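You operate a simulated robot arm through the tools that you are given. There is no shell and no other tool. Be economical: measure what you need, move in short steps, check, and stop when the job is done.

You are at the controls of a simulated robot arm. One attempt, no reset.

TASK
Give the profiler its air back and scan the blue tile.
Fine: open levers one and two of the manifold, call the profiler page with F1, lower the stylus and scan.

It is judged by the outcome, as a careful person would: the job done as asked, and still so three seconds after it is handed in. It fails if anything else is knocked over, pushed out of place, dropped, spilled or broken.

THE ROBOT
A 7-joint arm with a two-finger parallel gripper on a trunk, on a base that drives. Base frame: it is fixed to the floor where the robot stands at the start and does not move with it; the origin is under the middle of the robot, x ahead of it, y to its left, z up. Readings come in mm, degrees, newtons and seconds.
Its first joint turns from -166.0 to 166.0 degrees. Places, roughly: angle knob [0, 800, 1200]; black lever four [800, -300, 1300]; black lever one [800, 0, 1300]; black lever three [800, -200, 1300]; black lever two [800, -100, 1300]; blue main lever [800, 100, 1300]; chuck switch [-200, 800, 1200]; cross knob [100, 900, 1200]; escape key [-1200, 700, 1000]; focus ring [-100, 900, 1500]; front level knob [-100, 800, 1200]; function key four [-1100, 700, 1000]; function key one [-1200, 700, 1000]; function key three [-1100, 700, 1000]; function key two [-1200, 700, 1000]; monitor [-1100, 1000, 1100]. Payload 3.43 kg.
Tool frame: the origin (TCP) lies between the finger pads and is the grasp point; the fingertips stand 30 mm ahead of it; z points along the fingers, y is the line along which they close. Largest opening 94 mm; finger width 28, thickness 10; the body of the gripper, 50 by 96 mm, starts 55 mm behind the TCP.
Orientation is that of the tool frame in the base frame, as a unit quaternion [w, x, y, z]. With the fingers straight down and closing along the base's y, the tool's x points along the base's -x, its y along +y and its z along -z.

THE INTERFACE
- The arm moves only by the tool drive_tool. Its argument "targets" is a list of rows, each a list of 7 numbers: the shift along the base's x, y, z in mm, then the turn, a rotation vector about the base's x, y, z in degrees, then the finger opening in mm, from 0 to 94. In form: [[x, y, z, ax, ay, az, fingers], ...]. A call has 1 to 10 rows; each row is the pose to reach, as a shift and turn from the pose commanded when the call began. A row lasts 0.2 s, in which the tool goes at most 50 mm and 8.6 degrees; a call with a longer step from one row to the next is refused whole, and so is a gripper value outside its range. Where a pose cannot be reached the arm comes as near as it can. A force on the tool above 40 N (or 10 N above the force at the start of the call, whichever is more), or a blocked arm, ends the call early, and 0.2 s more pass. The fingers move at their own pace (about 45 mm/s each) and stop on an object; they squeeze with about 28 N. The grip force told is the motor's: it shows also when the fingers shut on nothing. Time passes only in rows, and 0.2 s behind the last, so rows that repeat a pose let the fingers close. The reply holds the time, the measured pose of the TCP, the force on the tool along the base axes, the opening and the grip force, in the units named above and with some noise, with the torque about the TCP (base axes, N m) and any sound that the robot's microphone picked up.
- Cameras (640 x 400 px; columns grow to the right, rows downward): "scene" is now at [497.8, 250.8, 1293.6]; the picture's right is [0.43, -0.90, 0.00], its down [-0.59, -0.28, -0.75] and it looks along [0.68, 0.32, -0.66] (base axes); focal length 214 px, centre (320, 200). "wrist" rides on the gripper at [76, 14, -102] in the tool frame; the picture's right is [-0.18, 0.98, 0.00], its down [-0.75, -0.14, -0.64] and it looks along [-0.63, -0.12, 0.77] (tool axes); focal length 243 px, centre (320, 200). There is no depth. A picture from a camera that has moved, and an enlarged one, comes with that camera's place and axes in the base frame and with its lens.
- camera(camera): a new picture of that camera. The clock stands still meanwhile.
- lift_body(by): slides the trunk up (or, below 0, down) by that many mm; the arm and the scene camera ride with it, the base frame stays. It gives what a move gives, with no picture.
- steer(legs): drives the robot by 1 to 6 legs, each [ahead, left, turn to the left] in mm, mm and degrees, along the robot's own axes; the way and the turn of a leg run together, so that a leg with both is an arc; at most 1500 mm and 180 degrees a leg. The arm and the cameras ride along, it lands a little off, and it stops where it bumps. It gives what a move gives.
- aim_head(pan, tilt): turns the head with the scene camera to pan (to the left, within 103 degrees either way) and tilt (down, from -29 to 69), counted from straight ahead of the robot. It gives what a move gives.
- close_up(camera, box): a new picture of the part [left, top, right, bottom] of that camera's present view, enlarged. The clock stands still meanwhile.
- hand_in(): hands the job in; it is judged then, once.

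Go step by step. Nothing tells you exact positions but the pictures and the camera data: compare them with the known pose of the tool, close in by small moves and look again before you grip or let go. The budget is 120 turns and 90 pictures, counting those below and the enlarged ones. Unless the task says otherwise, let go and move clear before handing in, and close with one line.

The tools are called after "Emit:" as name(argument=value, ...) on one line, values as JSON. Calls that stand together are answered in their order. drive_tool: Moves the arm, as the interface text tells. Its arguments: {"type":"object","properties":{"targets":{"type":"array","items":{"type":"array","items":{"type":"number"}}}},"required":["targets"]} The other tools are called the same way: lift_body (by) slides the trunk up or down; steer (legs) drives the base; aim_head (pan, tilt) turns the head that bears the scene camera; camera (camera) takes a picture; close_up (camera, box) takes an enlarged picture of a part of a camera's view; hand_in () hands the job in.

At the start:

```text
time: 0.0
position: [529.2, -236.2, 1397.5]
ee_rot: [0.0, 0.0, 1.0, 0.0]
ft_force: [-0.8, 0.5, -0.1]
moment: [0.01, 0.01, 0.03]
width: 94.1
grasp_force: 0.1
trunk travel left (down, up): [-400.0, 90.0]
robot x, y, heading: [0.1, 2.2, 0.1]
head pan, tilt: [25.4, 41.1]
```

scene: 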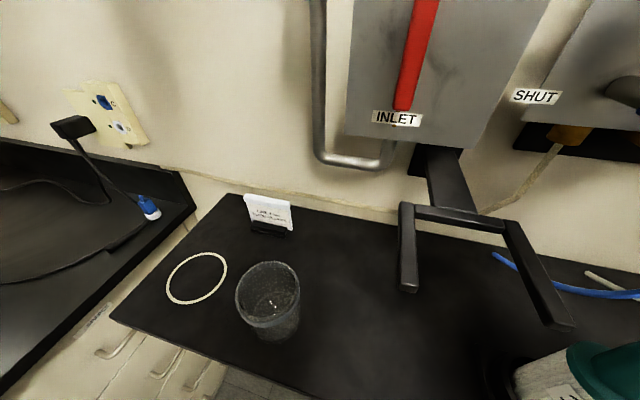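
wrist: 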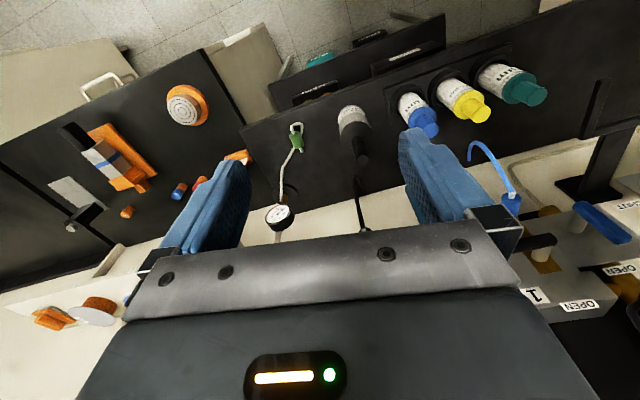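

I see a bench with the gripper at right, and the manifold beyond it, partly in view. I'll turn the head to look at the manifold.

Emit:
aim_head(pan=-20, tilt=10)

Emit:
camera(camera="scene")

```text
time: 1.1
position: [528.8, -237.0, 1397.5]
ee_rot: [0.0, 0.0, 1.0, 0.0]
ft_force: [0.2, 0.1, -0.1]
moment: [0.01, -0.02, 0.04]
width: 93.9
grasp_force: 0.0
trunk travel left (down, up): [-400.0, 90.0]
robot x, y, heading: [-0.9, 1.6, 0.1]
head pan, tilt: [-20.0, 10.0]
```

```text
87 pictures are left
camera scene: at [509.1, 182.9, 1342.9], right [-0.34, -0.94, 0.0], down [-0.16, 0.06, -0.98], along [0.93, -0.34, -0.17], focal length 214 px, centre (320, 200)
```

scene: 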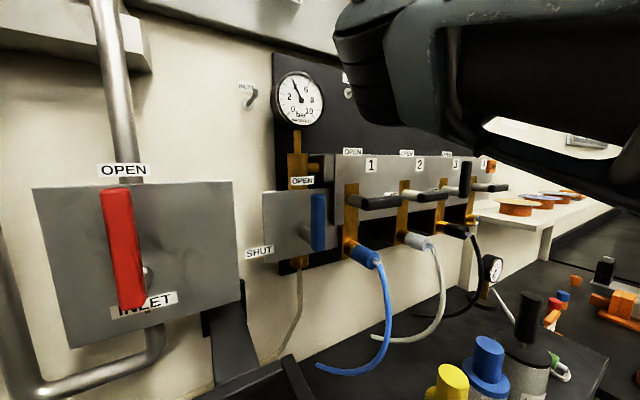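

The manifold is ahead; blue main lever looks open (vertical). I'll look closer at the levers.

Emit:
close_up(camera="scene", box=[230, 130, 530, 320])

Emit:
close_up(camera="scene", box=[230, 50, 390, 150])

```text
2.11 times, centred on (380, 225) of scene
camera zoom: at [509.1, 182.9, 1342.9], right [-0.34, -0.94, 0.0], down [-0.16, 0.06, -0.98], along [0.93, -0.34, -0.17], focal length 452 px, centre (194, 147)
```

zoom: 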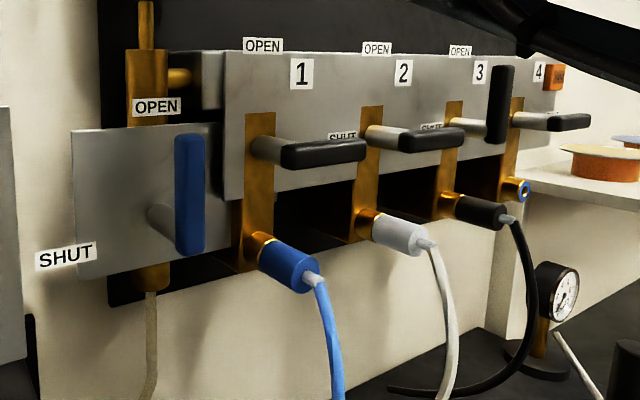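

```text
4.00 times, centred on (310, 100) of scene
camera zoom: at [509.1, 182.9, 1342.9], right [-0.34, -0.94, 0.0], down [-0.16, 0.06, -0.98], along [0.93, -0.34, -0.17], focal length 858 px, centre (360, 600)
```

zoom: 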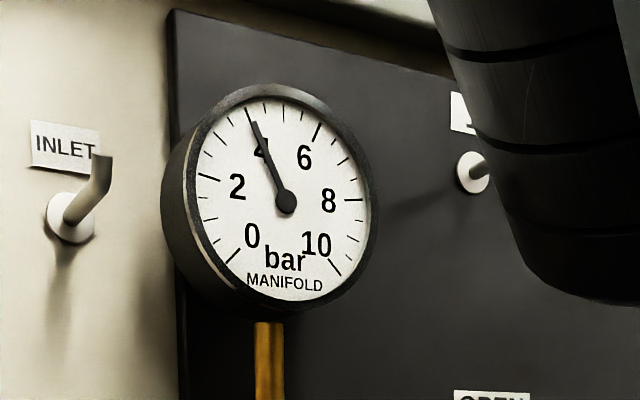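

Levers 1 and 2 point right (shut), 3 is up (open); handle up = open, so each needs a quarter turn anticlockwise. I'll turn the tool to point ahead with its camera to the right side, fingers closed, for pushing.

Emit:
drive_tool(targets=[[-5, 10, 0, -4.9, -4.9, 4.9, 90], [-10, 20, 0, -9.8, -9.8, 9.8, 80], [-15, 30, 0, -14.7, -14.7, 14.7, 70], [-20, 40, 0, -19.6, -19.6, 19.6, 60], [-25, 50, 0, -24.5, -24.5, 24.5, 50], [-30, 60, 0, -29.4, -29.4, 29.4, 40], [-35, 70, 0, -34.3, -34.3, 34.3, 30], [-40, 80, 0, -39.2, -39.2, 39.2, 20], [-45, 90, 0, -44.1, -44.1, 44.1, 10], [-50, 100, 0, -49, -49, 49, 0]])

Emit:
drive_tool(targets=[[0, 10, 0, -4.06, -4.06, 4.06, 0], [0, 20, 0, -8.12, -8.12, 8.12, 0], [0, 30, 0, -12.17, -12.17, 12.17, 0], [0, 40, 0, -16.2, -16.2, 16.2, 0], [0, 50, 0, -20.28, -20.28, 20.28, 0], [0, 50, 0, -20.28, -20.28, 20.28, 0]])

Emit:
camera(camera="wrist")

Emit:
camera(camera="scene")

```text
time: 2.1
position: [514.5, -201.0, 1400.4]
ee_rot: [0.151, -0.161, 0.963, -0.154]
ft_force: [3.6, 2.0, 0.4]
moment: [-0.17, 0.29, -0.24]
width: 60.0
grasp_force: 0.0
trunk travel left (down, up): [-400.0, 90.0]
robot x, y, heading: [-2.1, -1.2, -0.1]
head pan, tilt: [-20.0, 10.0]
stopped in row 4: the force on the tool passed its limit at 79 N (the readings are from after the stop); the commanded pose is now the measured one
```

```text
time: 2.5
position: [519.1, -197.2, 1401.4]
ee_rot: [0.168, -0.183, 0.953, -0.175]
ft_force: [7.5, 4.3, -1.9]
moment: [-0.29, 0.25, -0.68]
width: 29.9
grasp_force: 0.0
trunk travel left (down, up): [-400.0, 90.0]
robot x, y, heading: [0.9, -0.1, 0.1]
head pan, tilt: [-20.0, 10.0]
stopped in row 1: the force on the tool passed its limit at 58 N (the readings are from after the stop); the commanded pose is now the measured one
```

```text
84 pictures are left
camera wrist: at [408.4, -186.8, 1468.2], right [-0.12, 0.93, -0.34], down [0.46, 0.36, 0.81], along [0.88, -0.05, -0.47], focal length 243 px, centre (320, 200)
```

wrist: 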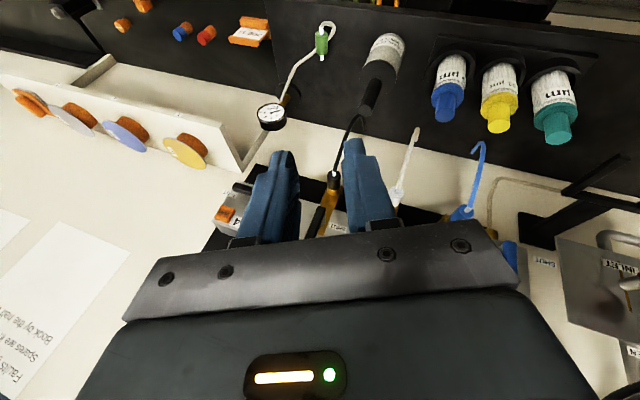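

```text
83 pictures are left
camera scene: at [509.2, 182.6, 1342.9], right [-0.34, -0.94, 0.0], down [-0.16, 0.06, -0.98], along [0.93, -0.34, -0.17], focal length 214 px, centre (320, 200)
```

scene: 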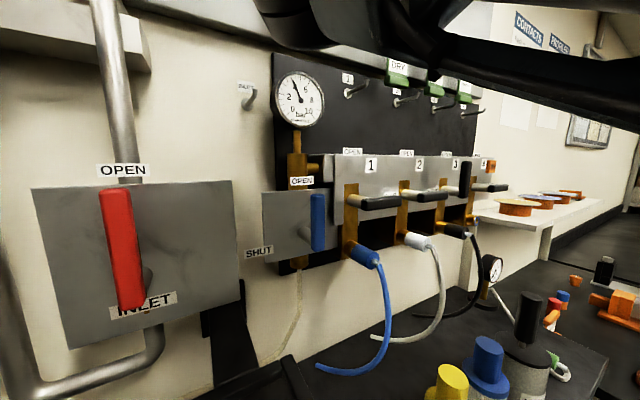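

Something overhead blocked the hand. I'll look up to see what it is.

Emit:
aim_head(pan=-40, tilt=-20)

Emit:
camera(camera="scene")

```text
time: 3.4
position: [519.3, -195.1, 1402.7]
ee_rot: [0.166, -0.184, 0.953, -0.175]
ft_force: [10.4, 4.0, -4.2]
moment: [-0.25, 0.09, -0.73]
width: 0.0
grasp_force: 28.0
trunk travel left (down, up): [-400.0, 90.0]
robot x, y, heading: [0.4, -1.9, 0.1]
head pan, tilt: [-40.0, -20.0]
```

```text
82 pictures are left
camera scene: at [480.0, 165.8, 1388.2], right [-0.64, -0.77, 0.0], down [0.26, -0.22, -0.94], along [0.72, -0.6, 0.34], focal length 214 px, centre (320, 200)
```

scene: 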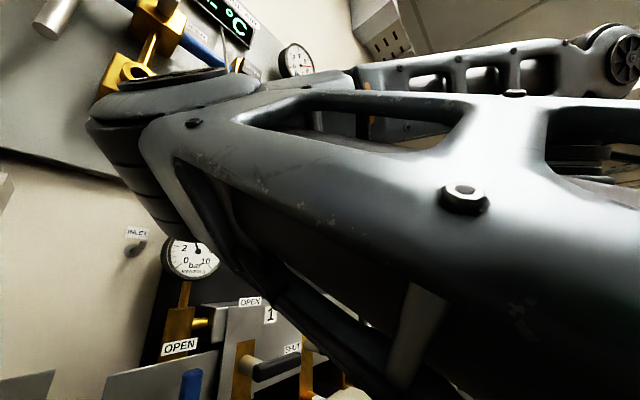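

The arm's forearm is up against a valve panel mounted above the manifold. I'll back the robot off from the wall to get room.

Emit:
steer(legs=[[-200, 0, 0]])

Emit:
camera(camera="scene")

```text
time: 5.0
position: [321.8, -196.5, 1402.2]
ee_rot: [0.166, -0.182, 0.953, -0.176]
ft_force: [11.5, 0.1, -1.5]
moment: [-0.01, 0.51, -0.17]
width: 0.0
grasp_force: 27.9
trunk travel left (down, up): [-400.0, 90.0]
robot x, y, heading: [-198.4, -0.2, -0.3]
head pan, tilt: [-40.0, -20.0]
```

```text
81 pictures are left
camera scene: at [283.5, 165.0, 1388.2], right [-0.64, -0.76, 0.0], down [0.26, -0.22, -0.94], along [0.72, -0.61, 0.34], focal length 214 px, centre (320, 200)
```

scene: 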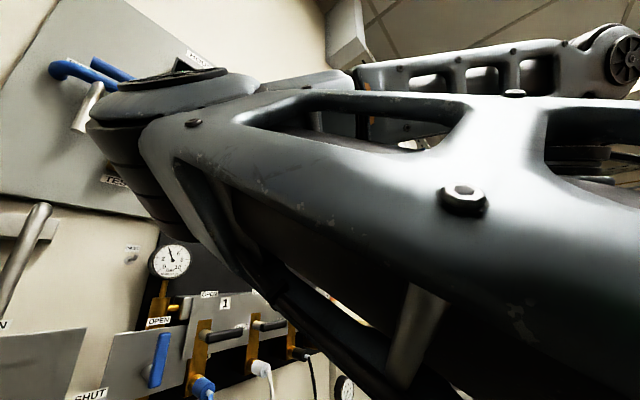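

Clear of the wall now. I'll extend the tool forward and down to straighten the arm and see whether the force vanishes.

Emit:
drive_tool(targets=[[15, 0, -15, 0, 0, 0, 0], [30, 10, -30, 0, 0, 0, 0], [45, 20, -45, 0, 0, 0, 0], [60, 30, -60, 0, 0, 0, 0], [80, 40, -80, 0, 0, 0, 0], [100, 50, -100, 0, 0, 0, 0]])

Emit:
camera(camera="scene")

```text
time: 6.1
position: [352.7, -208.8, 1339.8]
ee_rot: [0.155, -0.1, 0.965, -0.186]
ft_force: [0.0, 0.6, 1.2]
moment: [0.0, 0.03, -0.02]
width: 0.3
grasp_force: 27.9
trunk travel left (down, up): [-400.0, 90.0]
robot x, y, heading: [-197.9, -2.8, -0.1]
head pan, tilt: [-40.0, -20.0]
stopped in row 5: the arm was blocked; the commanded pose is now the measured one
```

```text
80 pictures are left
camera scene: at [294.1, 162.1, 1369.6], right [-0.6, -0.8, 0.0], down [0.09, -0.07, -0.99], along [0.8, -0.59, 0.12], focal length 214 px, centre (320, 200)
```

scene: 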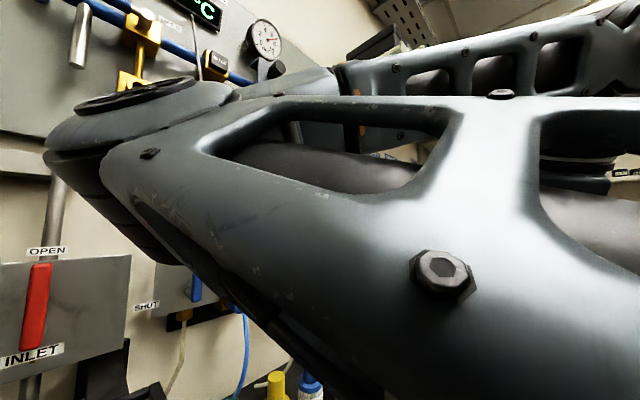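

The arm's elbow is leaning on the head camera mast, so that posture is bad. I'll undo the turn and move right, away from the head.

Emit:
drive_tool(targets=[[0, -10, 10, 5.4, 4.5, -2.9, 0], [0, -20, 20, 10.8, 9, -5.8, 0], [0, -30, 30, 16.1, 13.5, -8.7, 0], [0, -40, 40, 21.5, 18, -11.6, 0], [0, -50, 50, 21.5, 18, -11.6, 0]])

Emit:
aim_head(pan=-20, tilt=10)

Emit:
camera(camera="scene")

```text
time: 7.3
position: [352.9, -257.2, 1388.1]
ee_rot: [-0.002, -0.004, 1.0, 0.0]
ft_force: [0.2, -0.2, -0.3]
moment: [0.0, 0.05, -0.03]
width: 0.1
grasp_force: 28.1
trunk travel left (down, up): [-400.0, 90.0]
robot x, y, heading: [-197.4, 2.3, -0.2]
head pan, tilt: [-40.0, -20.0]
```

```text
time: 8.2
position: [353.2, -258.6, 1387.9]
ee_rot: [-0.002, -0.005, 1.0, -0.001]
ft_force: [0.1, 0.6, -0.8]
moment: [-0.02, 0.02, 0.02]
width: 0.0
grasp_force: 28.0
trunk travel left (down, up): [-400.0, 90.0]
robot x, y, heading: [-199.0, 2.4, -0.2]
head pan, tilt: [-20.0, 10.0]
```

```text
79 pictures are left
camera scene: at [312.5, 181.8, 1343.0], right [-0.34, -0.94, 0.0], down [-0.16, 0.06, -0.98], along [0.92, -0.34, -0.17], focal length 214 px, centre (320, 200)
```

scene: 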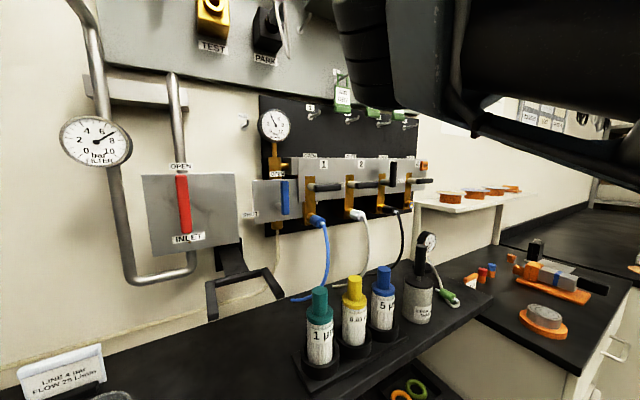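

Free again. Now close-ups for triangulating the levers and reading the labels.

Emit:
close_up(camera="scene", box=[230, 90, 450, 230])

Emit:
close_up(camera="scene", box=[0, 320, 130, 400])

```text
2.86 times, centred on (340, 160) of scene
camera zoom: at [312.5, 181.8, 1343.0], right [-0.34, -0.94, 0.0], down [-0.16, 0.06, -0.98], along [0.92, -0.34, -0.17], focal length 613 px, centre (263, 314)
```

zoom: 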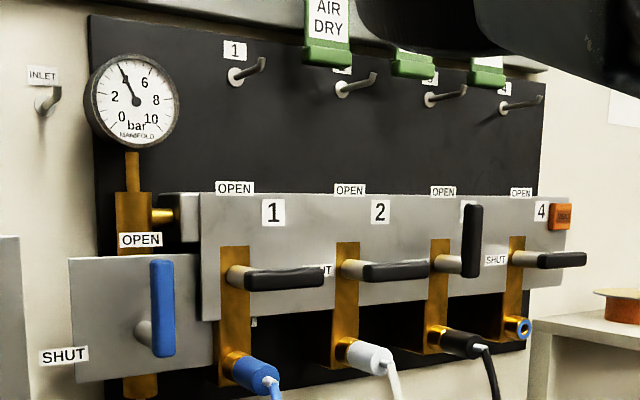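

```text
4.92 times, centred on (65, 360) of scene
camera zoom: at [312.5, 181.8, 1343.0], right [-0.34, -0.94, 0.0], down [-0.16, 0.06, -0.98], along [0.92, -0.34, -0.17], focal length 1056 px, centre (1575, -588)
```

zoom: 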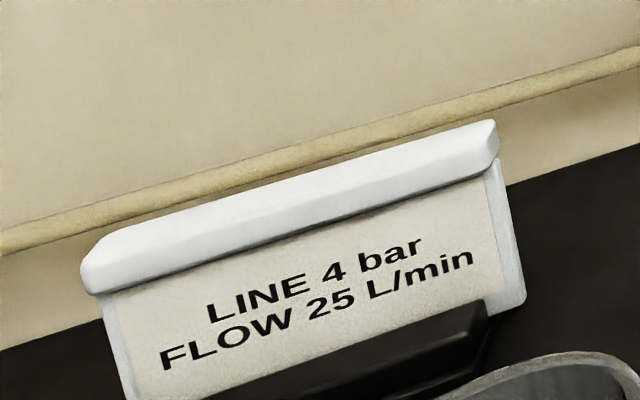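

Lever 1's handle comes out at about x 750, z 1290, y from +34 (pivot near +22) to −30; lever 2 is ~100 mm to the right. I'll pitch the tool forward by 60° and slide the base left so the arm works away from the head.

Emit:
drive_tool(targets=[[0, 0, 0, 0, -8, 0, 0], [0, 0, 0, 0, -16, 0, 0], [0, 0, 0, 0, -24, 0, 0], [0, 0, 0, 0, -32, 0, 0], [0, 0, 0, 0, -40, 0, 0], [0, 0, 0, 0, -48, 0, 0], [0, 0, 0, 0, -56, 0, 0], [0, 0, 0, 0, -62, 0, 0]])

Emit:
steer(legs=[[0, 200, 0]])

Emit:
camera(camera="scene")

Emit:
camera(camera="wrist")

```text
time: 10.0
position: [410.7, -239.7, 1358.7]
ee_rot: [0.49, -0.003, 0.872, -0.015]
ft_force: [-0.5, 0.7, -0.2]
moment: [0.02, -0.02, -0.05]
width: 0.2
grasp_force: 27.6
out of reach, approached as far as the arm can: row 6, 7, 8
trunk travel left (down, up): [-400.0, 90.0]
robot x, y, heading: [-194.6, 1.1, -0.1]
head pan, tilt: [-20.0, 10.0]
```

```text
time: 11.6
position: [412.4, -40.3, 1357.4]
ee_rot: [0.491, -0.003, 0.871, -0.015]
ft_force: [0.7, -0.3, 0.5]
moment: [-0.01, 0.04, -0.02]
width: 0.0
grasp_force: 27.7
trunk travel left (down, up): [-400.0, 90.0]
robot x, y, heading: [-198.7, 200.3, -0.1]
head pan, tilt: [-20.0, 10.0]
```

```text
76 pictures are left
camera scene: at [312.6, 381.2, 1343.0], right [-0.34, -0.94, 0.0], down [-0.16, 0.06, -0.98], along [0.93, -0.34, -0.17], focal length 214 px, centre (320, 200)
```

scene: 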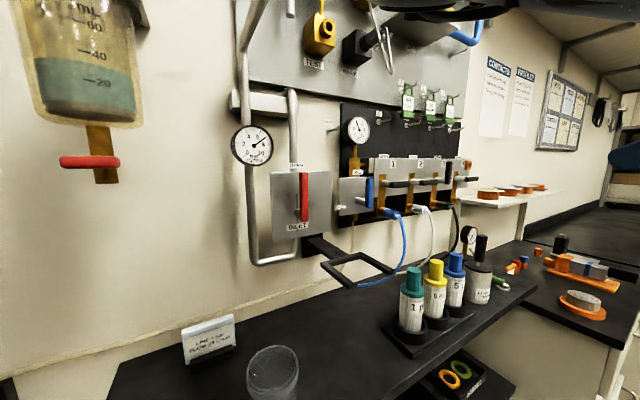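

```text
75 pictures are left
camera wrist: at [285.3, -24.1, 1345.2], right [0.1, 0.99, 0.13], down [-0.16, -0.11, 0.98], along [0.98, -0.12, 0.15], focal length 243 px, centre (320, 200)
```

wrist: 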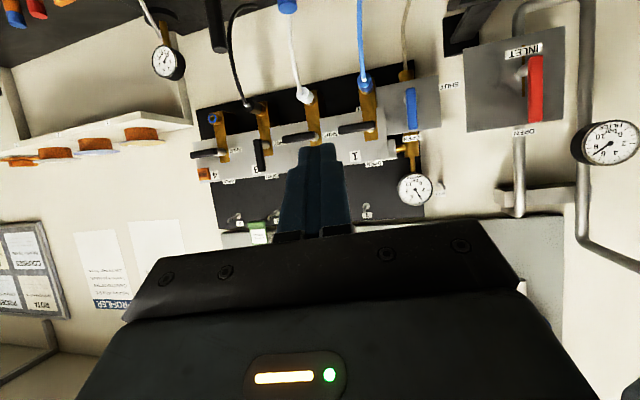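

The arm folds nicely now, and the wrist view confirms lever 1's location. I'll drive ahead 100 mm, lower the tool below lever 1's handle and come forward part of the way.

Emit:
steer(legs=[[100, 0, 0]])

Emit:
drive_tool(targets=[[10, 5, -20, 0, 0, 0, 0], [20, 10, -45, 0, 0, 0, 0], [40, 15, -70, 0, 0, 0, 0], [60, 20, -95, 0, 0, 0, 0], [90, 22, -101, 0, 0, 0, 0], [120, 22, -101, 0, 0, 0, 0], [140, 22, -101, 0, 0, 0, 0]])

Emit:
camera(camera="scene")

Emit:
camera(camera="wrist")

```text
time: 12.7
position: [510.2, -39.6, 1356.2]
ee_rot: [0.487, -0.005, 0.873, -0.015]
ft_force: [0.0, 0.7, 0.6]
moment: [0.03, 0.02, 0.0]
width: 0.2
grasp_force: 28.0
trunk travel left (down, up): [-400.0, 90.0]
robot x, y, heading: [-95.1, 200.9, -0.0]
head pan, tilt: [-20.0, 10.0]
```

```text
time: 14.3
position: [650.0, -18.2, 1248.8]
ee_rot: [0.477, -0.008, 0.879, -0.022]
ft_force: [0.1, 0.6, 0.7]
moment: [0.0, 0.02, 0.0]
width: 0.2
grasp_force: 28.2
trunk travel left (down, up): [-400.0, 90.0]
robot x, y, heading: [-98.3, 201.6, -0.1]
head pan, tilt: [-20.0, 10.0]
```

```text
74 pictures are left
camera scene: at [410.5, 381.8, 1343.0], right [-0.34, -0.94, 0.0], down [-0.16, 0.06, -0.98], along [0.93, -0.34, -0.17], focal length 214 px, centre (320, 200)
```

scene: 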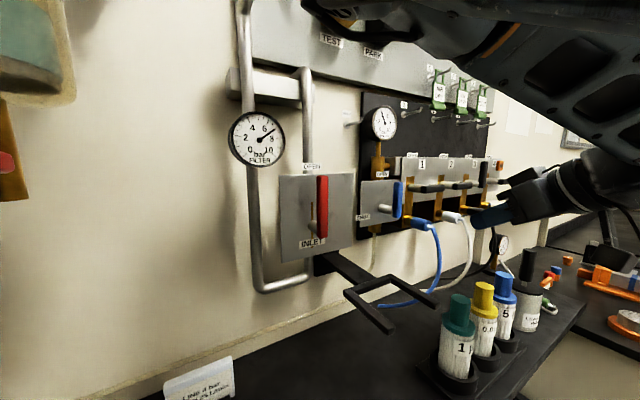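

```text
73 pictures are left
camera wrist: at [522.2, -2.5, 1239.5], right [0.11, 0.99, 0.11], down [-0.13, -0.1, 0.99], along [0.99, -0.12, 0.12], focal length 243 px, centre (320, 200)
```

wrist: 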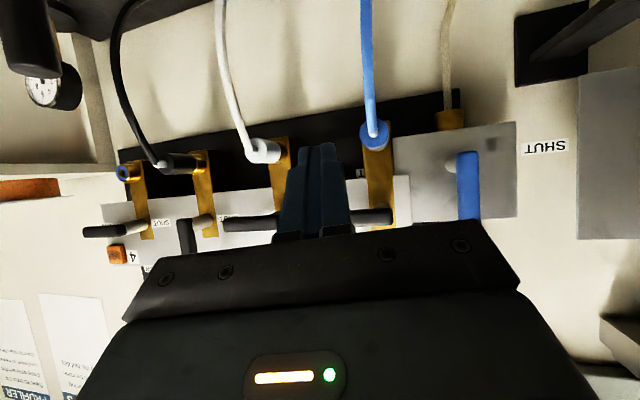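

The finger is below lever 1's handle and roughly 90 mm short of it. I'll come forward under the handle.

Emit:
drive_tool(targets=[[20, 0, 2, 0, 0, 0, 0], [40, 0, 3, 0, 0, 0, 0], [60, 0, 4, 0, 0, 0, 0], [75, 0, 4, 0, 0, 0, 0], [90, 0, 4, 0, 0, 0, 0]])

Emit:
close_up(camera="scene", box=[350, 100, 550, 260])

Emit:
camera(camera="wrist")

```text
time: 15.5
position: [741.7, -17.0, 1254.7]
ee_rot: [0.484, -0.005, 0.875, -0.017]
ft_force: [-0.5, 0.6, -0.5]
moment: [-0.02, -0.01, 0.01]
width: 0.0
grasp_force: 28.0
trunk travel left (down, up): [-400.0, 90.0]
robot x, y, heading: [-95.1, 199.6, -0.0]
head pan, tilt: [-20.0, 10.0]
```

```text
2.50 times, centred on (450, 180) of scene
camera zoom: at [410.5, 381.8, 1343.0], right [-0.34, -0.94, 0.0], down [-0.16, 0.06, -0.98], along [0.93, -0.34, -0.17], focal length 536 px, centre (-5, 250)
```

zoom: 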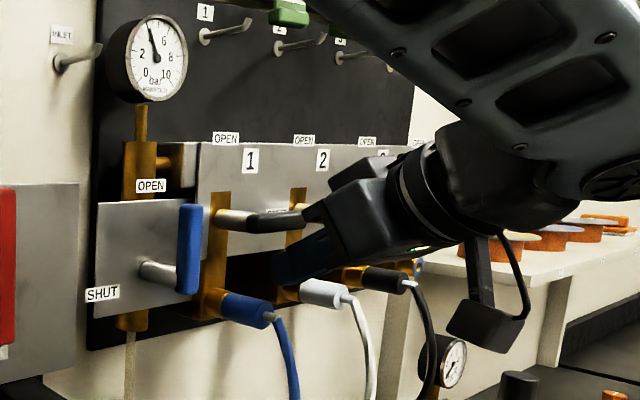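

```text
71 pictures are left
camera wrist: at [614.5, -1.8, 1244.2], right [0.1, 0.99, 0.12], down [-0.14, -0.11, 0.98], along [0.98, -0.12, 0.13], focal length 243 px, centre (320, 200)
```

wrist: 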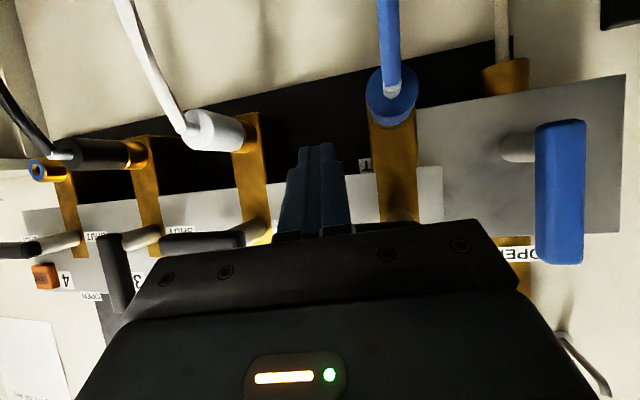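

The fingers sit beneath lever 1's handle. Now sweep it up and left along the arc.

Emit:
drive_tool(targets=[[0, -1, 10, 0, 0, 0, 0], [0, -4, 20, 0, 0, 0, 0], [0, -6, 30, 0, 0, 0, 0], [0, -6, 39, 0, 0, 0, 0], [0, -4, 48, 0, 0, 0, 0], [0, 0, 58, 0, 0, 0, 0], [0, 6, 66, 0, 0, 0, 0], [0, 13, 72, 0, 0, 0, 0], [0, 20, 75, 0, 0, 0, 0]])

Emit:
close_up(camera="scene", box=[350, 100, 550, 260])

```text
time: 17.7
position: [738.1, -4.3, 1310.6]
ee_rot: [0.462, -0.005, 0.886, -0.03]
ft_force: [-9.8, -5.1, 3.2]
moment: [0.06, -0.19, 0.07]
width: 0.0
grasp_force: 28.2
trunk travel left (down, up): [-400.0, 90.0]
robot x, y, heading: [-97.4, 198.3, 0.1]
head pan, tilt: [-20.0, 10.0]
stopped in row 9: the force on the tool passed its limit at 42 N (the readings are from after the stop); the commanded pose is now the measured one
```

```text
2.50 times, centred on (450, 180) of scene
camera zoom: at [409.6, 381.2, 1343.5], right [-0.34, -0.94, 0.0], down [-0.16, 0.06, -0.98], along [0.93, -0.34, -0.17], focal length 536 px, centre (-5, 250)
```

zoom: 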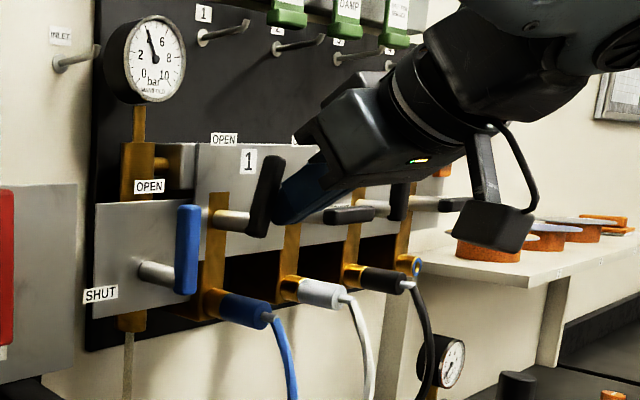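

Lever 1 is about 75° round; the tool lagged low and met resistance. I'll check the whole view for arm contact.

Emit:
aim_head(pan=-25, tilt=-10)

Emit:
camera(camera="scene")

Emit:
camera(camera="wrist")

```text
time: 18.5
position: [736.6, -3.4, 1310.6]
ee_rot: [0.463, -0.005, 0.886, -0.029]
ft_force: [-18.1, -4.3, 1.5]
moment: [0.07, -0.22, 0.21]
width: 0.0
grasp_force: 27.9
trunk travel left (down, up): [-400.0, 90.0]
robot x, y, heading: [-97.7, 198.6, 0.1]
head pan, tilt: [-25.0, -10.0]
```

```text
69 pictures are left
camera scene: at [408.9, 381.2, 1346.7], right [-0.35, -0.94, 0.0], down [-0.13, 0.05, -0.99], along [0.93, -0.34, -0.14], focal length 214 px, centre (320, 200)
```

scene: 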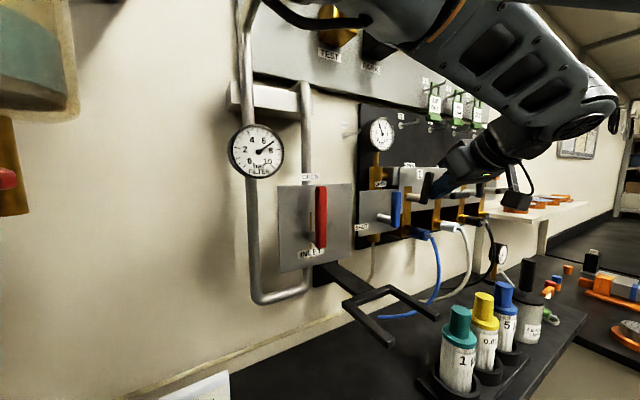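

```text
68 pictures are left
camera wrist: at [609.7, 13.7, 1305.8], right [0.12, 0.99, 0.1], down [-0.1, -0.08, 0.99], along [0.99, -0.13, 0.09], focal length 243 px, centre (320, 200)
```

wrist: 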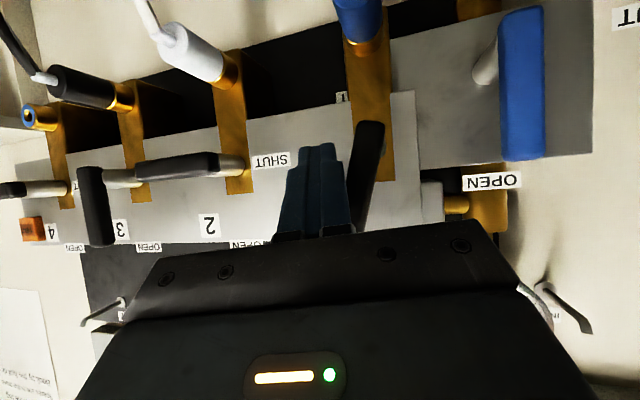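

The upper arm is pressing on the head, so I'll turn the head left and down to clear it, then finish the sweep.

Emit:
aim_head(pan=25, tilt=41)

Emit:
drive_tool(targets=[[0, 0, 3, 0, 0, 0, 0], [0, 0, 6, 0, 0, 0, 0], [0, 0, 9, 0, 0, 0, 0]])

Emit:
camera(camera="wrist")

```text
time: 19.7
position: [737.5, -2.6, 1310.9]
ee_rot: [0.464, -0.006, 0.885, -0.028]
ft_force: [-25.9, -6.1, 3.0]
moment: [0.1, -0.31, 0.3]
width: 0.1
grasp_force: 28.3
trunk travel left (down, up): [-400.0, 90.0]
robot x, y, heading: [-100.0, 194.8, 0.2]
head pan, tilt: [25.0, 41.0]
```

```text
time: 20.5
position: [737.1, -2.9, 1310.6]
ee_rot: [0.454, -0.008, 0.89, -0.033]
ft_force: [-27.7, -4.7, -4.2]
moment: [0.0, -0.25, 0.36]
width: 0.0
grasp_force: 27.9
trunk travel left (down, up): [-400.0, 90.0]
robot x, y, heading: [-104.4, 198.4, 0.1]
head pan, tilt: [25.0, 41.0]
```

```text
67 pictures are left
camera wrist: at [609.4, 13.9, 1308.4], right [0.13, 0.99, 0.08], down [-0.08, -0.07, 0.99], along [0.99, -0.13, 0.07], focal length 243 px, centre (320, 200)
```

wrist: 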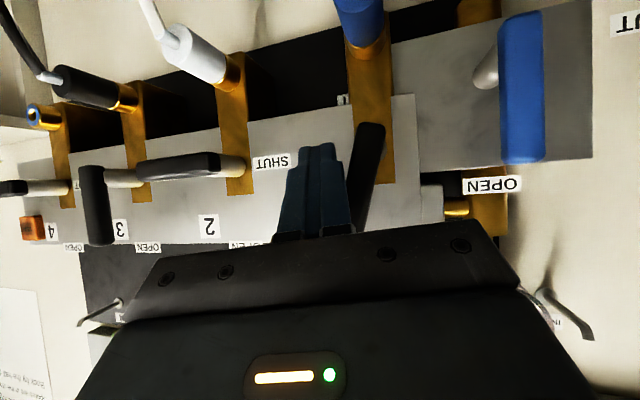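

The torque says the contact is on the handle itself: the wide base of the finger pushes against it forward. I'll back off in x a bit, rise, then push left.

Emit:
drive_tool(targets=[[-8, -3, 0, 0, 0, 0, 0], [-12, -4, 5, 0, 0, 0, 0], [-12, -4, 14, 0, 0, 0, 0]])

Emit:
camera(camera="wrist")

```text
time: 21.3
position: [727.4, -8.7, 1317.6]
ee_rot: [0.447, -0.009, 0.894, -0.036]
ft_force: [-0.2, -0.7, -0.2]
moment: [-0.04, -0.02, -0.01]
width: 0.0
grasp_force: 28.0
trunk travel left (down, up): [-400.0, 90.0]
robot x, y, heading: [-98.3, 198.0, 0.1]
head pan, tilt: [25.0, 41.0]
```

```text
66 pictures are left
camera wrist: at [600.6, 8.8, 1317.1], right [0.13, 0.99, 0.08], down [-0.06, -0.07, 1.0], along [0.99, -0.13, 0.05], focal length 243 px, centre (320, 200)
```

wrist: 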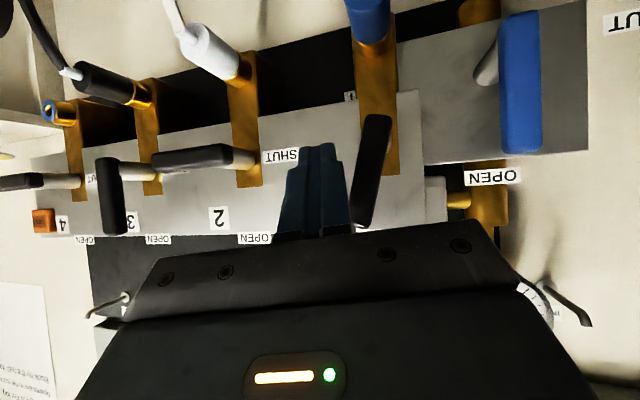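

Free of force now; handle is about 12° short of upright. Push left gently.

Emit:
drive_tool(targets=[[0, 6, 2, 0, 0, 0, 0], [0, 11, 3, 0, 0, 0, 0], [0, 15, 4, 0, 0, 0, 0], [0, 19, 4, 0, 0, 0, 0], [0, 23, 4, 0, 0, 0, 0], [0, 26, 4, 0, 0, 0, 0]])

Emit:
camera(camera="wrist")

```text
time: 22.7
position: [726.0, 8.9, 1320.8]
ee_rot: [0.445, -0.002, 0.894, -0.047]
ft_force: [8.3, -11.5, 5.1]
moment: [0.03, -0.08, -0.29]
width: 0.0
grasp_force: 27.4
trunk travel left (down, up): [-400.0, 90.0]
robot x, y, heading: [-102.0, 198.6, 0.0]
head pan, tilt: [25.0, 41.0]
stopped in row 6: the force on the tool passed its limit at 43 N (the readings are from after the stop); the commanded pose is now the measured one
```

```text
65 pictures are left
camera wrist: at [598.9, 27.3, 1320.9], right [0.15, 0.99, 0.06], down [-0.06, -0.05, 1.0], along [0.99, -0.15, 0.05], focal length 243 px, centre (320, 200)
```

wrist: 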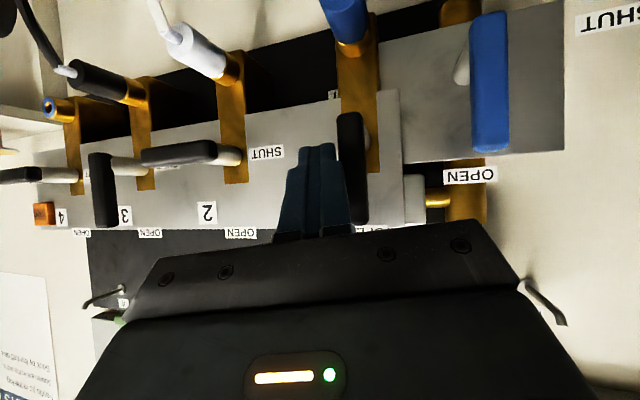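

Lever 1 is upright, matching lever 3. Now withdraw, drop and move over below lever 2.

Emit:
drive_tool(targets=[[0, -10, 0, 0, 0, 0, 0], [-25, -12, 0, 0, 0, 0, 0], [-60, -15, 0, 0, 0, 0, 0], [-60, -45, -20, 0, -1, 1, 0], [-60, -75, -45, 0, -2, 2, 0], [-60, -105, -65, 0, -4, 3, 0], [-60, -127, -70, 0, -5, 3, 0], [-60, -127, -70, 0, -5, 3, 0]])

Emit:
camera(camera="wrist")

Emit:
aim_head(pan=-15, tilt=12)

Emit:
camera(camera="scene")

```text
time: 24.5
position: [665.9, -117.5, 1247.4]
ee_rot: [0.474, -0.029, 0.88, -0.034]
ft_force: [0.6, -0.6, 0.4]
moment: [0.02, 0.03, -0.02]
width: 0.0
grasp_force: 28.1
trunk travel left (down, up): [-400.0, 90.0]
robot x, y, heading: [-97.9, 200.1, 0.2]
head pan, tilt: [25.0, 41.0]
```

```text
64 pictures are left
camera wrist: at [538.0, -104.8, 1238.9], right [0.08, 0.99, 0.07], down [-0.12, -0.06, 0.99], along [0.99, -0.09, 0.11], focal length 243 px, centre (320, 200)
```

wrist: 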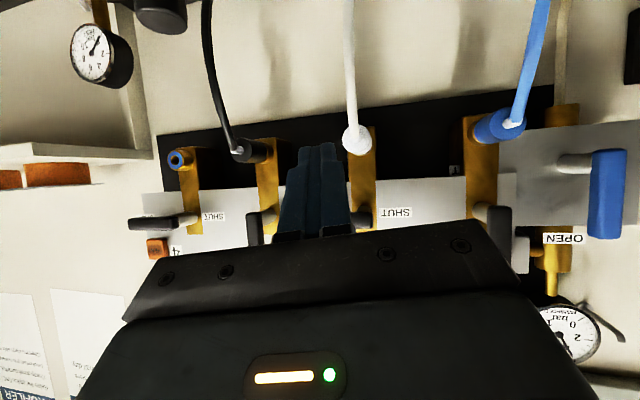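

```text
time: 25.6
position: [665.3, -119.3, 1245.6]
ee_rot: [0.474, -0.024, 0.88, -0.033]
ft_force: [-0.2, -0.3, -0.8]
moment: [0.03, 0.0, 0.02]
width: 0.0
grasp_force: 28.3
trunk travel left (down, up): [-400.0, 90.0]
robot x, y, heading: [-101.6, 195.7, -0.0]
head pan, tilt: [-15.0, 12.0]
```

```text
63 pictures are left
camera scene: at [413.2, 388.6, 1339.6], right [-0.26, -0.97, 0.0], down [-0.2, 0.05, -0.98], along [0.94, -0.25, -0.21], focal length 214 px, centre (320, 200)
```

scene: 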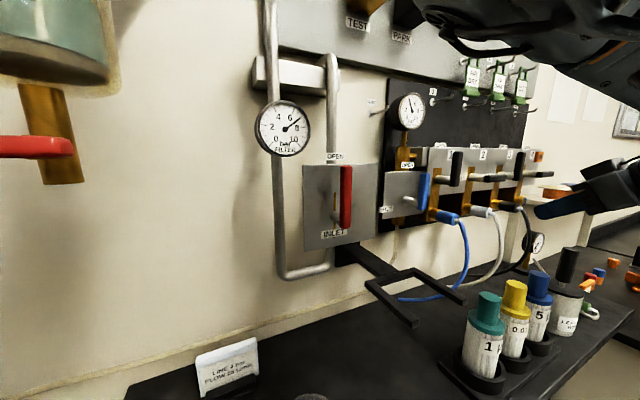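

Lever 1 is open as seen from the scene as well. Advance under lever 2's handle and sweep the same way (a bit shallower in x).

Emit:
drive_tool(targets=[[20, 0, 4, 0, 0, 0, 0], [40, 0, 6, 0, 0, 0, 0], [55, 0, 7, 0, 0, 0, 0], [68, 0, 7, 0, 0, 0, 0]])

Emit:
camera(camera="wrist")

Emit:
close_up(camera="scene", box=[380, 110, 580, 250])

```text
time: 26.6
position: [734.1, -117.1, 1254.8]
ee_rot: [0.479, -0.025, 0.877, -0.034]
ft_force: [-0.6, 0.1, -0.1]
moment: [-0.01, 0.0, 0.01]
width: 0.0
grasp_force: 28.2
trunk travel left (down, up): [-400.0, 90.0]
robot x, y, heading: [-101.5, 200.4, 0.2]
head pan, tilt: [-15.0, 12.0]
```

```text
62 pictures are left
camera wrist: at [606.6, -104.9, 1244.3], right [0.09, 0.99, 0.07], down [-0.13, -0.06, 0.99], along [0.99, -0.1, 0.13], focal length 243 px, centre (320, 200)
```

wrist: 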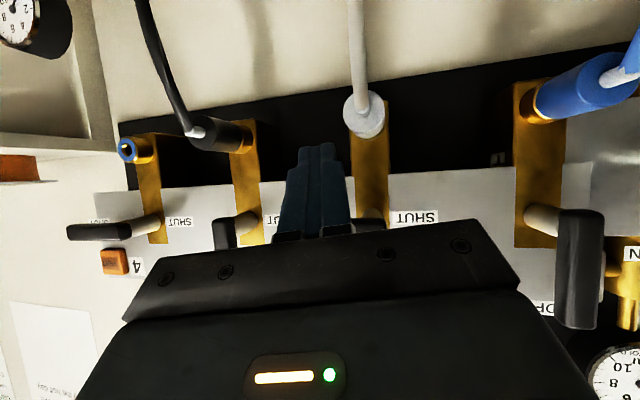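

```text
2.86 times, centred on (480, 180) of scene
camera zoom: at [413.2, 388.4, 1339.7], right [-0.26, -0.97, 0.0], down [-0.2, 0.05, -0.98], along [0.94, -0.25, -0.21], focal length 613 px, centre (-137, 257)
```

zoom: 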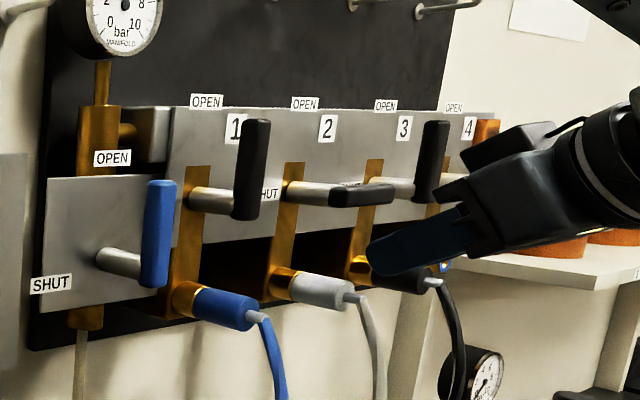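

The fingers are under lever 2's handle, near its free end. I'll shift 6 mm left and sweep.

Emit:
drive_tool(targets=[[0, 7, 2, 0, 0, 0, 0], [0, 7, 10, 0, 0, 0, 0], [0, 4, 20, 0, 0, 0, 0], [0, 1, 32, 0, 0, 0, 0], [0, 2, 42, 0, 0, 0, 0], [-2, 6, 52, 0, 0, 0, 0], [-3, 12, 61, 0, 0, 0, 0], [-4, 17, 67, 0, 0, 0, 0]])

Emit:
camera(camera="wrist")

```text
time: 28.4
position: [730.6, -103.2, 1303.5]
ee_rot: [0.466, -0.024, 0.884, -0.035]
ft_force: [-0.2, -0.1, -0.3]
moment: [-0.02, 0.01, -0.02]
width: 0.0
grasp_force: 28.2
trunk travel left (down, up): [-400.0, 90.0]
robot x, y, heading: [-100.2, 198.8, -0.0]
head pan, tilt: [-15.0, 12.0]
```

```text
60 pictures are left
camera wrist: at [602.3, -89.4, 1298.2], right [0.1, 0.99, 0.07], down [-0.1, -0.06, 0.99], along [0.99, -0.1, 0.09], focal length 243 px, centre (320, 200)
```

wrist: 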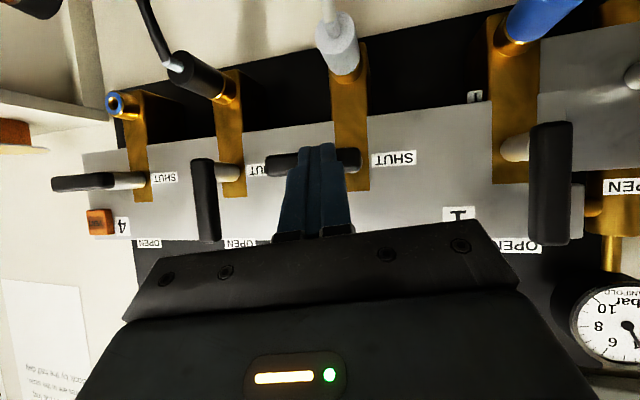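

The fingers passed in front of lever 2's handle without catching it. Back out, go down again, and go 10 mm deeper.

Emit:
drive_tool(targets=[[-25, -3, 0, 0, 0, 0, 0], [-30, -5, -25, 0, 0, 0, 0], [-30, -8, -50, 0, 0, 0, 0], [-30, -10, -68, 0, 0, 0, 0], [-10, -10, -68, 0, 0, 0, 0], [2, -10, -68, 0, 0, 0, 0], [12, -10, -68, 0, 0, 0, 0]])

Emit:
camera(camera="wrist")

```text
time: 30.0
position: [740.5, -112.9, 1258.0]
ee_rot: [0.486, -0.021, 0.873, -0.033]
ft_force: [-0.1, 0.3, 1.1]
moment: [-0.01, -0.01, 0.02]
width: 0.0
grasp_force: 28.1
trunk travel left (down, up): [-400.0, 90.0]
robot x, y, heading: [-97.5, 199.4, -0.2]
head pan, tilt: [-15.0, 12.0]
```

```text
59 pictures are left
camera wrist: at [613.0, -99.2, 1246.6], right [0.09, 0.99, 0.08], down [-0.15, -0.07, 0.99], along [0.99, -0.1, 0.14], focal length 243 px, centre (320, 200)
```

wrist: 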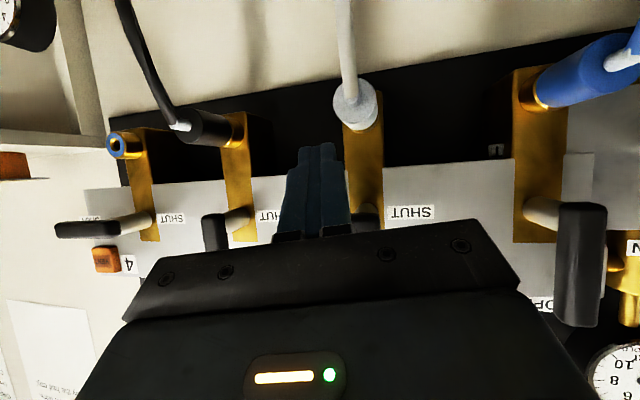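

Emit:
drive_tool(targets=[[5, 0, 0, 0, 0, 0, 0], [6, 0, 8, 0, 0, 0, 0], [6, -2, 17, 0, 0, 0, 0], [6, -5, 27, 0, 0, 0, 0], [6, -5, 38, 0, 0, 0, 0], [5, -2, 48, 0, 0, 0, 0]])

Emit:
camera(camera="wrist")

```text
time: 31.4
position: [745.1, -114.8, 1282.4]
ee_rot: [0.463, -0.022, 0.885, -0.034]
ft_force: [-3.2, -4.3, -4.4]
moment: [-0.06, 0.12, -0.1]
width: 0.1
grasp_force: 27.8
trunk travel left (down, up): [-400.0, 90.0]
robot x, y, heading: [-101.5, 196.8, -0.1]
head pan, tilt: [-15.0, 12.0]
```

```text
58 pictures are left
camera wrist: at [618.2, -101.1, 1276.8], right [0.1, 0.99, 0.07], down [-0.1, -0.06, 0.99], along [0.99, -0.1, 0.09], focal length 243 px, centre (320, 200)
```

wrist: 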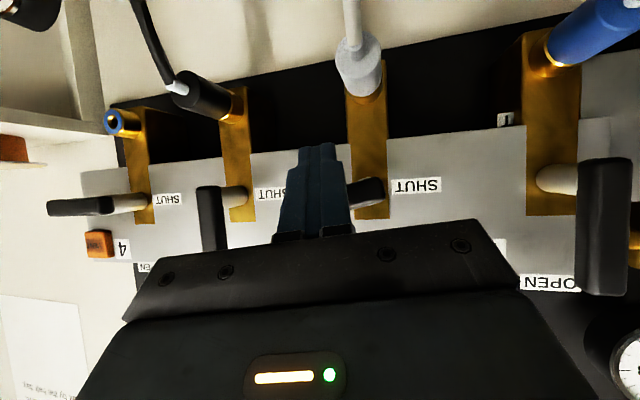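

Lever 2 is now being lifted. Continue up and left.

Emit:
drive_tool(targets=[[0, 2, 8, 0, 0, 0, 0], [0, 4, 16, 0, 0, 0, 0], [-1, 7, 24, 0, 0, 0, 0], [-2, 10, 30, 0, 0, 0, 0]])

Emit:
camera(camera="wrist")

```text
time: 32.4
position: [744.7, -107.4, 1311.7]
ee_rot: [0.464, -0.022, 0.885, -0.036]
ft_force: [1.7, -14.4, -14.1]
moment: [-0.08, 0.28, -0.31]
width: 0.0
grasp_force: 28.5
trunk travel left (down, up): [-400.0, 90.0]
robot x, y, heading: [-99.4, 197.4, -0.3]
head pan, tilt: [-15.0, 12.0]
```

```text
57 pictures are left
camera wrist: at [617.7, -93.1, 1306.8], right [0.1, 0.99, 0.07], down [-0.1, -0.06, 0.99], along [0.99, -0.11, 0.09], focal length 243 px, centre (320, 200)
```

wrist: 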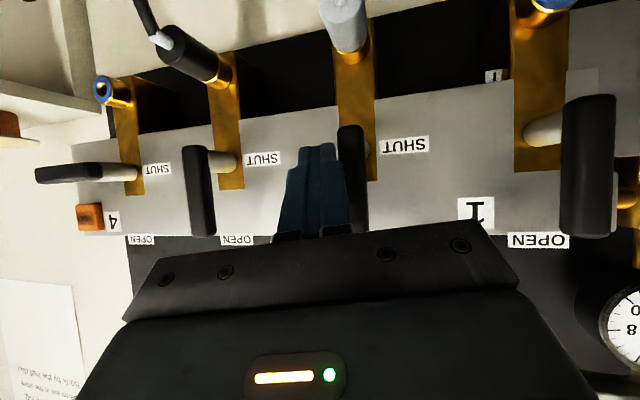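

Lever 2 is nearly upright; a small extra push left to its stop, then back away.

Emit:
drive_tool(targets=[[0, 5, 1, 0, 0, 0, 0], [0, 9, 1, 0, 0, 0, 0], [0, 13, 1, 0, 0, 0, 0], [0, 17, 1, 0, 0, 0, 0]])

Emit:
drive_tool(targets=[[0, -10, 0, 0, 0, 0, 0], [-25, -12, 0, 0, 0, 0, 0], [-65, -12, 0, 0, 0, 0, 0], [-105, -12, 0, 0, 0, 0, 0]])

Emit:
camera(camera="wrist")

Emit:
camera(camera="scene")

```text
time: 32.8
position: [745.6, -106.2, 1311.7]
ee_rot: [0.462, -0.019, 0.886, -0.042]
ft_force: [8.0, -12.3, 3.3]
moment: [0.07, -0.04, -0.38]
width: 0.0
grasp_force: 28.5
trunk travel left (down, up): [-400.0, 90.0]
robot x, y, heading: [-96.9, 197.3, 0.1]
head pan, tilt: [-15.0, 12.0]
stopped in row 2: the force on the tool passed its limit at 44 N (the readings are from after the stop); the commanded pose is now the measured one
```

```text
time: 33.8
position: [638.1, -114.7, 1295.8]
ee_rot: [0.444, -0.02, 0.895, -0.041]
ft_force: [0.4, -0.1, 0.1]
moment: [-0.01, 0.01, 0.0]
width: 0.0
grasp_force: 28.3
trunk travel left (down, up): [-400.0, 90.0]
robot x, y, heading: [-102.6, 197.3, -0.0]
head pan, tilt: [-15.0, 12.0]
```

```text
56 pictures are left
camera wrist: at [511.1, -99.3, 1296.7], right [0.11, 0.99, 0.06], down [-0.05, -0.05, 1.0], along [0.99, -0.11, 0.05], focal length 243 px, centre (320, 200)
```

wrist: 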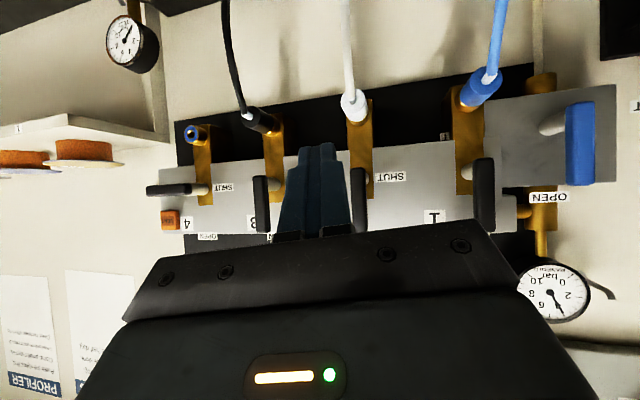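

```text
55 pictures are left
camera scene: at [413.6, 388.1, 1339.6], right [-0.26, -0.97, 0.0], down [-0.2, 0.05, -0.98], along [0.94, -0.25, -0.21], focal length 214 px, centre (320, 200)
```

scene: 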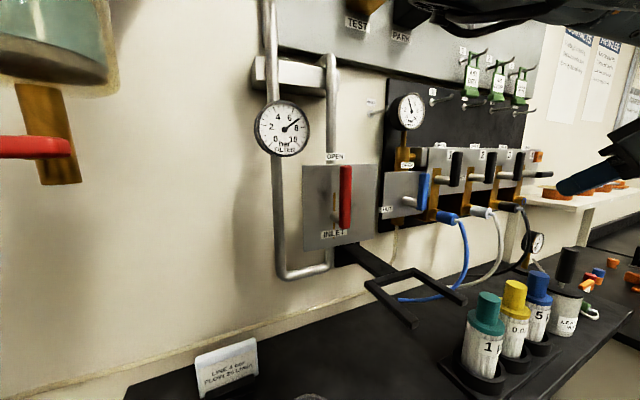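

Both levers are open. I'll check the gauge and read the PROFILER notice.

Emit:
close_up(camera="scene", box=[380, 80, 560, 220])

Emit:
steer(legs=[[-250, 0, 0]])

Emit:
aim_head(pan=-30, tilt=5)

Emit:
camera(camera="scene")

```text
2.86 times, centred on (470, 150) of scene
camera zoom: at [413.6, 388.1, 1339.6], right [-0.26, -0.97, 0.0], down [-0.2, 0.05, -0.98], along [0.94, -0.25, -0.21], focal length 613 px, centre (-109, 343)
```

zoom: 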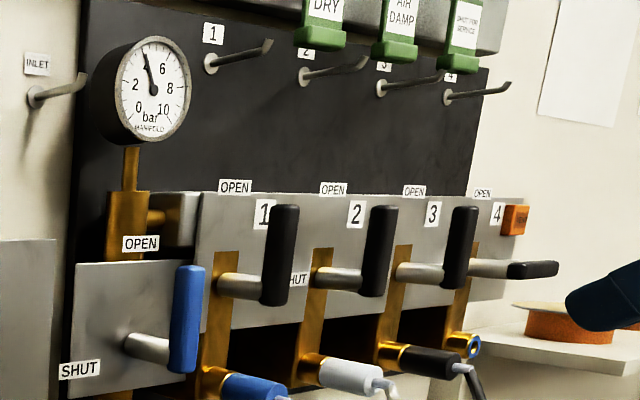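

```text
time: 35.6
position: [397.1, -106.0, 1301.3]
ee_rot: [0.444, -0.028, 0.895, -0.042]
ft_force: [0.1, 0.3, -0.5]
moment: [0.0, 0.0, 0.0]
width: 0.0
grasp_force: 27.9
trunk travel left (down, up): [-400.0, 90.0]
robot x, y, heading: [-345.4, 199.3, 0.4]
head pan, tilt: [-15.0, 12.0]
```

```text
time: 36.4
position: [396.5, -106.0, 1297.8]
ee_rot: [0.442, -0.028, 0.896, -0.044]
ft_force: [-0.8, -0.1, 0.8]
moment: [0.0, 0.01, 0.03]
width: 0.0
grasp_force: 28.2
trunk travel left (down, up): [-400.0, 90.0]
robot x, y, heading: [-342.0, 199.0, 0.6]
head pan, tilt: [-30.0, 5.0]
```

```text
53 pictures are left
camera scene: at [155.3, 369.7, 1351.0], right [-0.49, -0.87, 0.0], down [-0.08, 0.04, -1.0], along [0.87, -0.49, -0.09], focal length 214 px, centre (320, 200)
```

scene: 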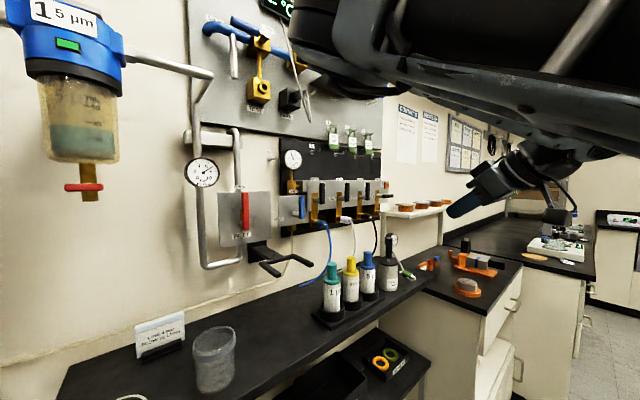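

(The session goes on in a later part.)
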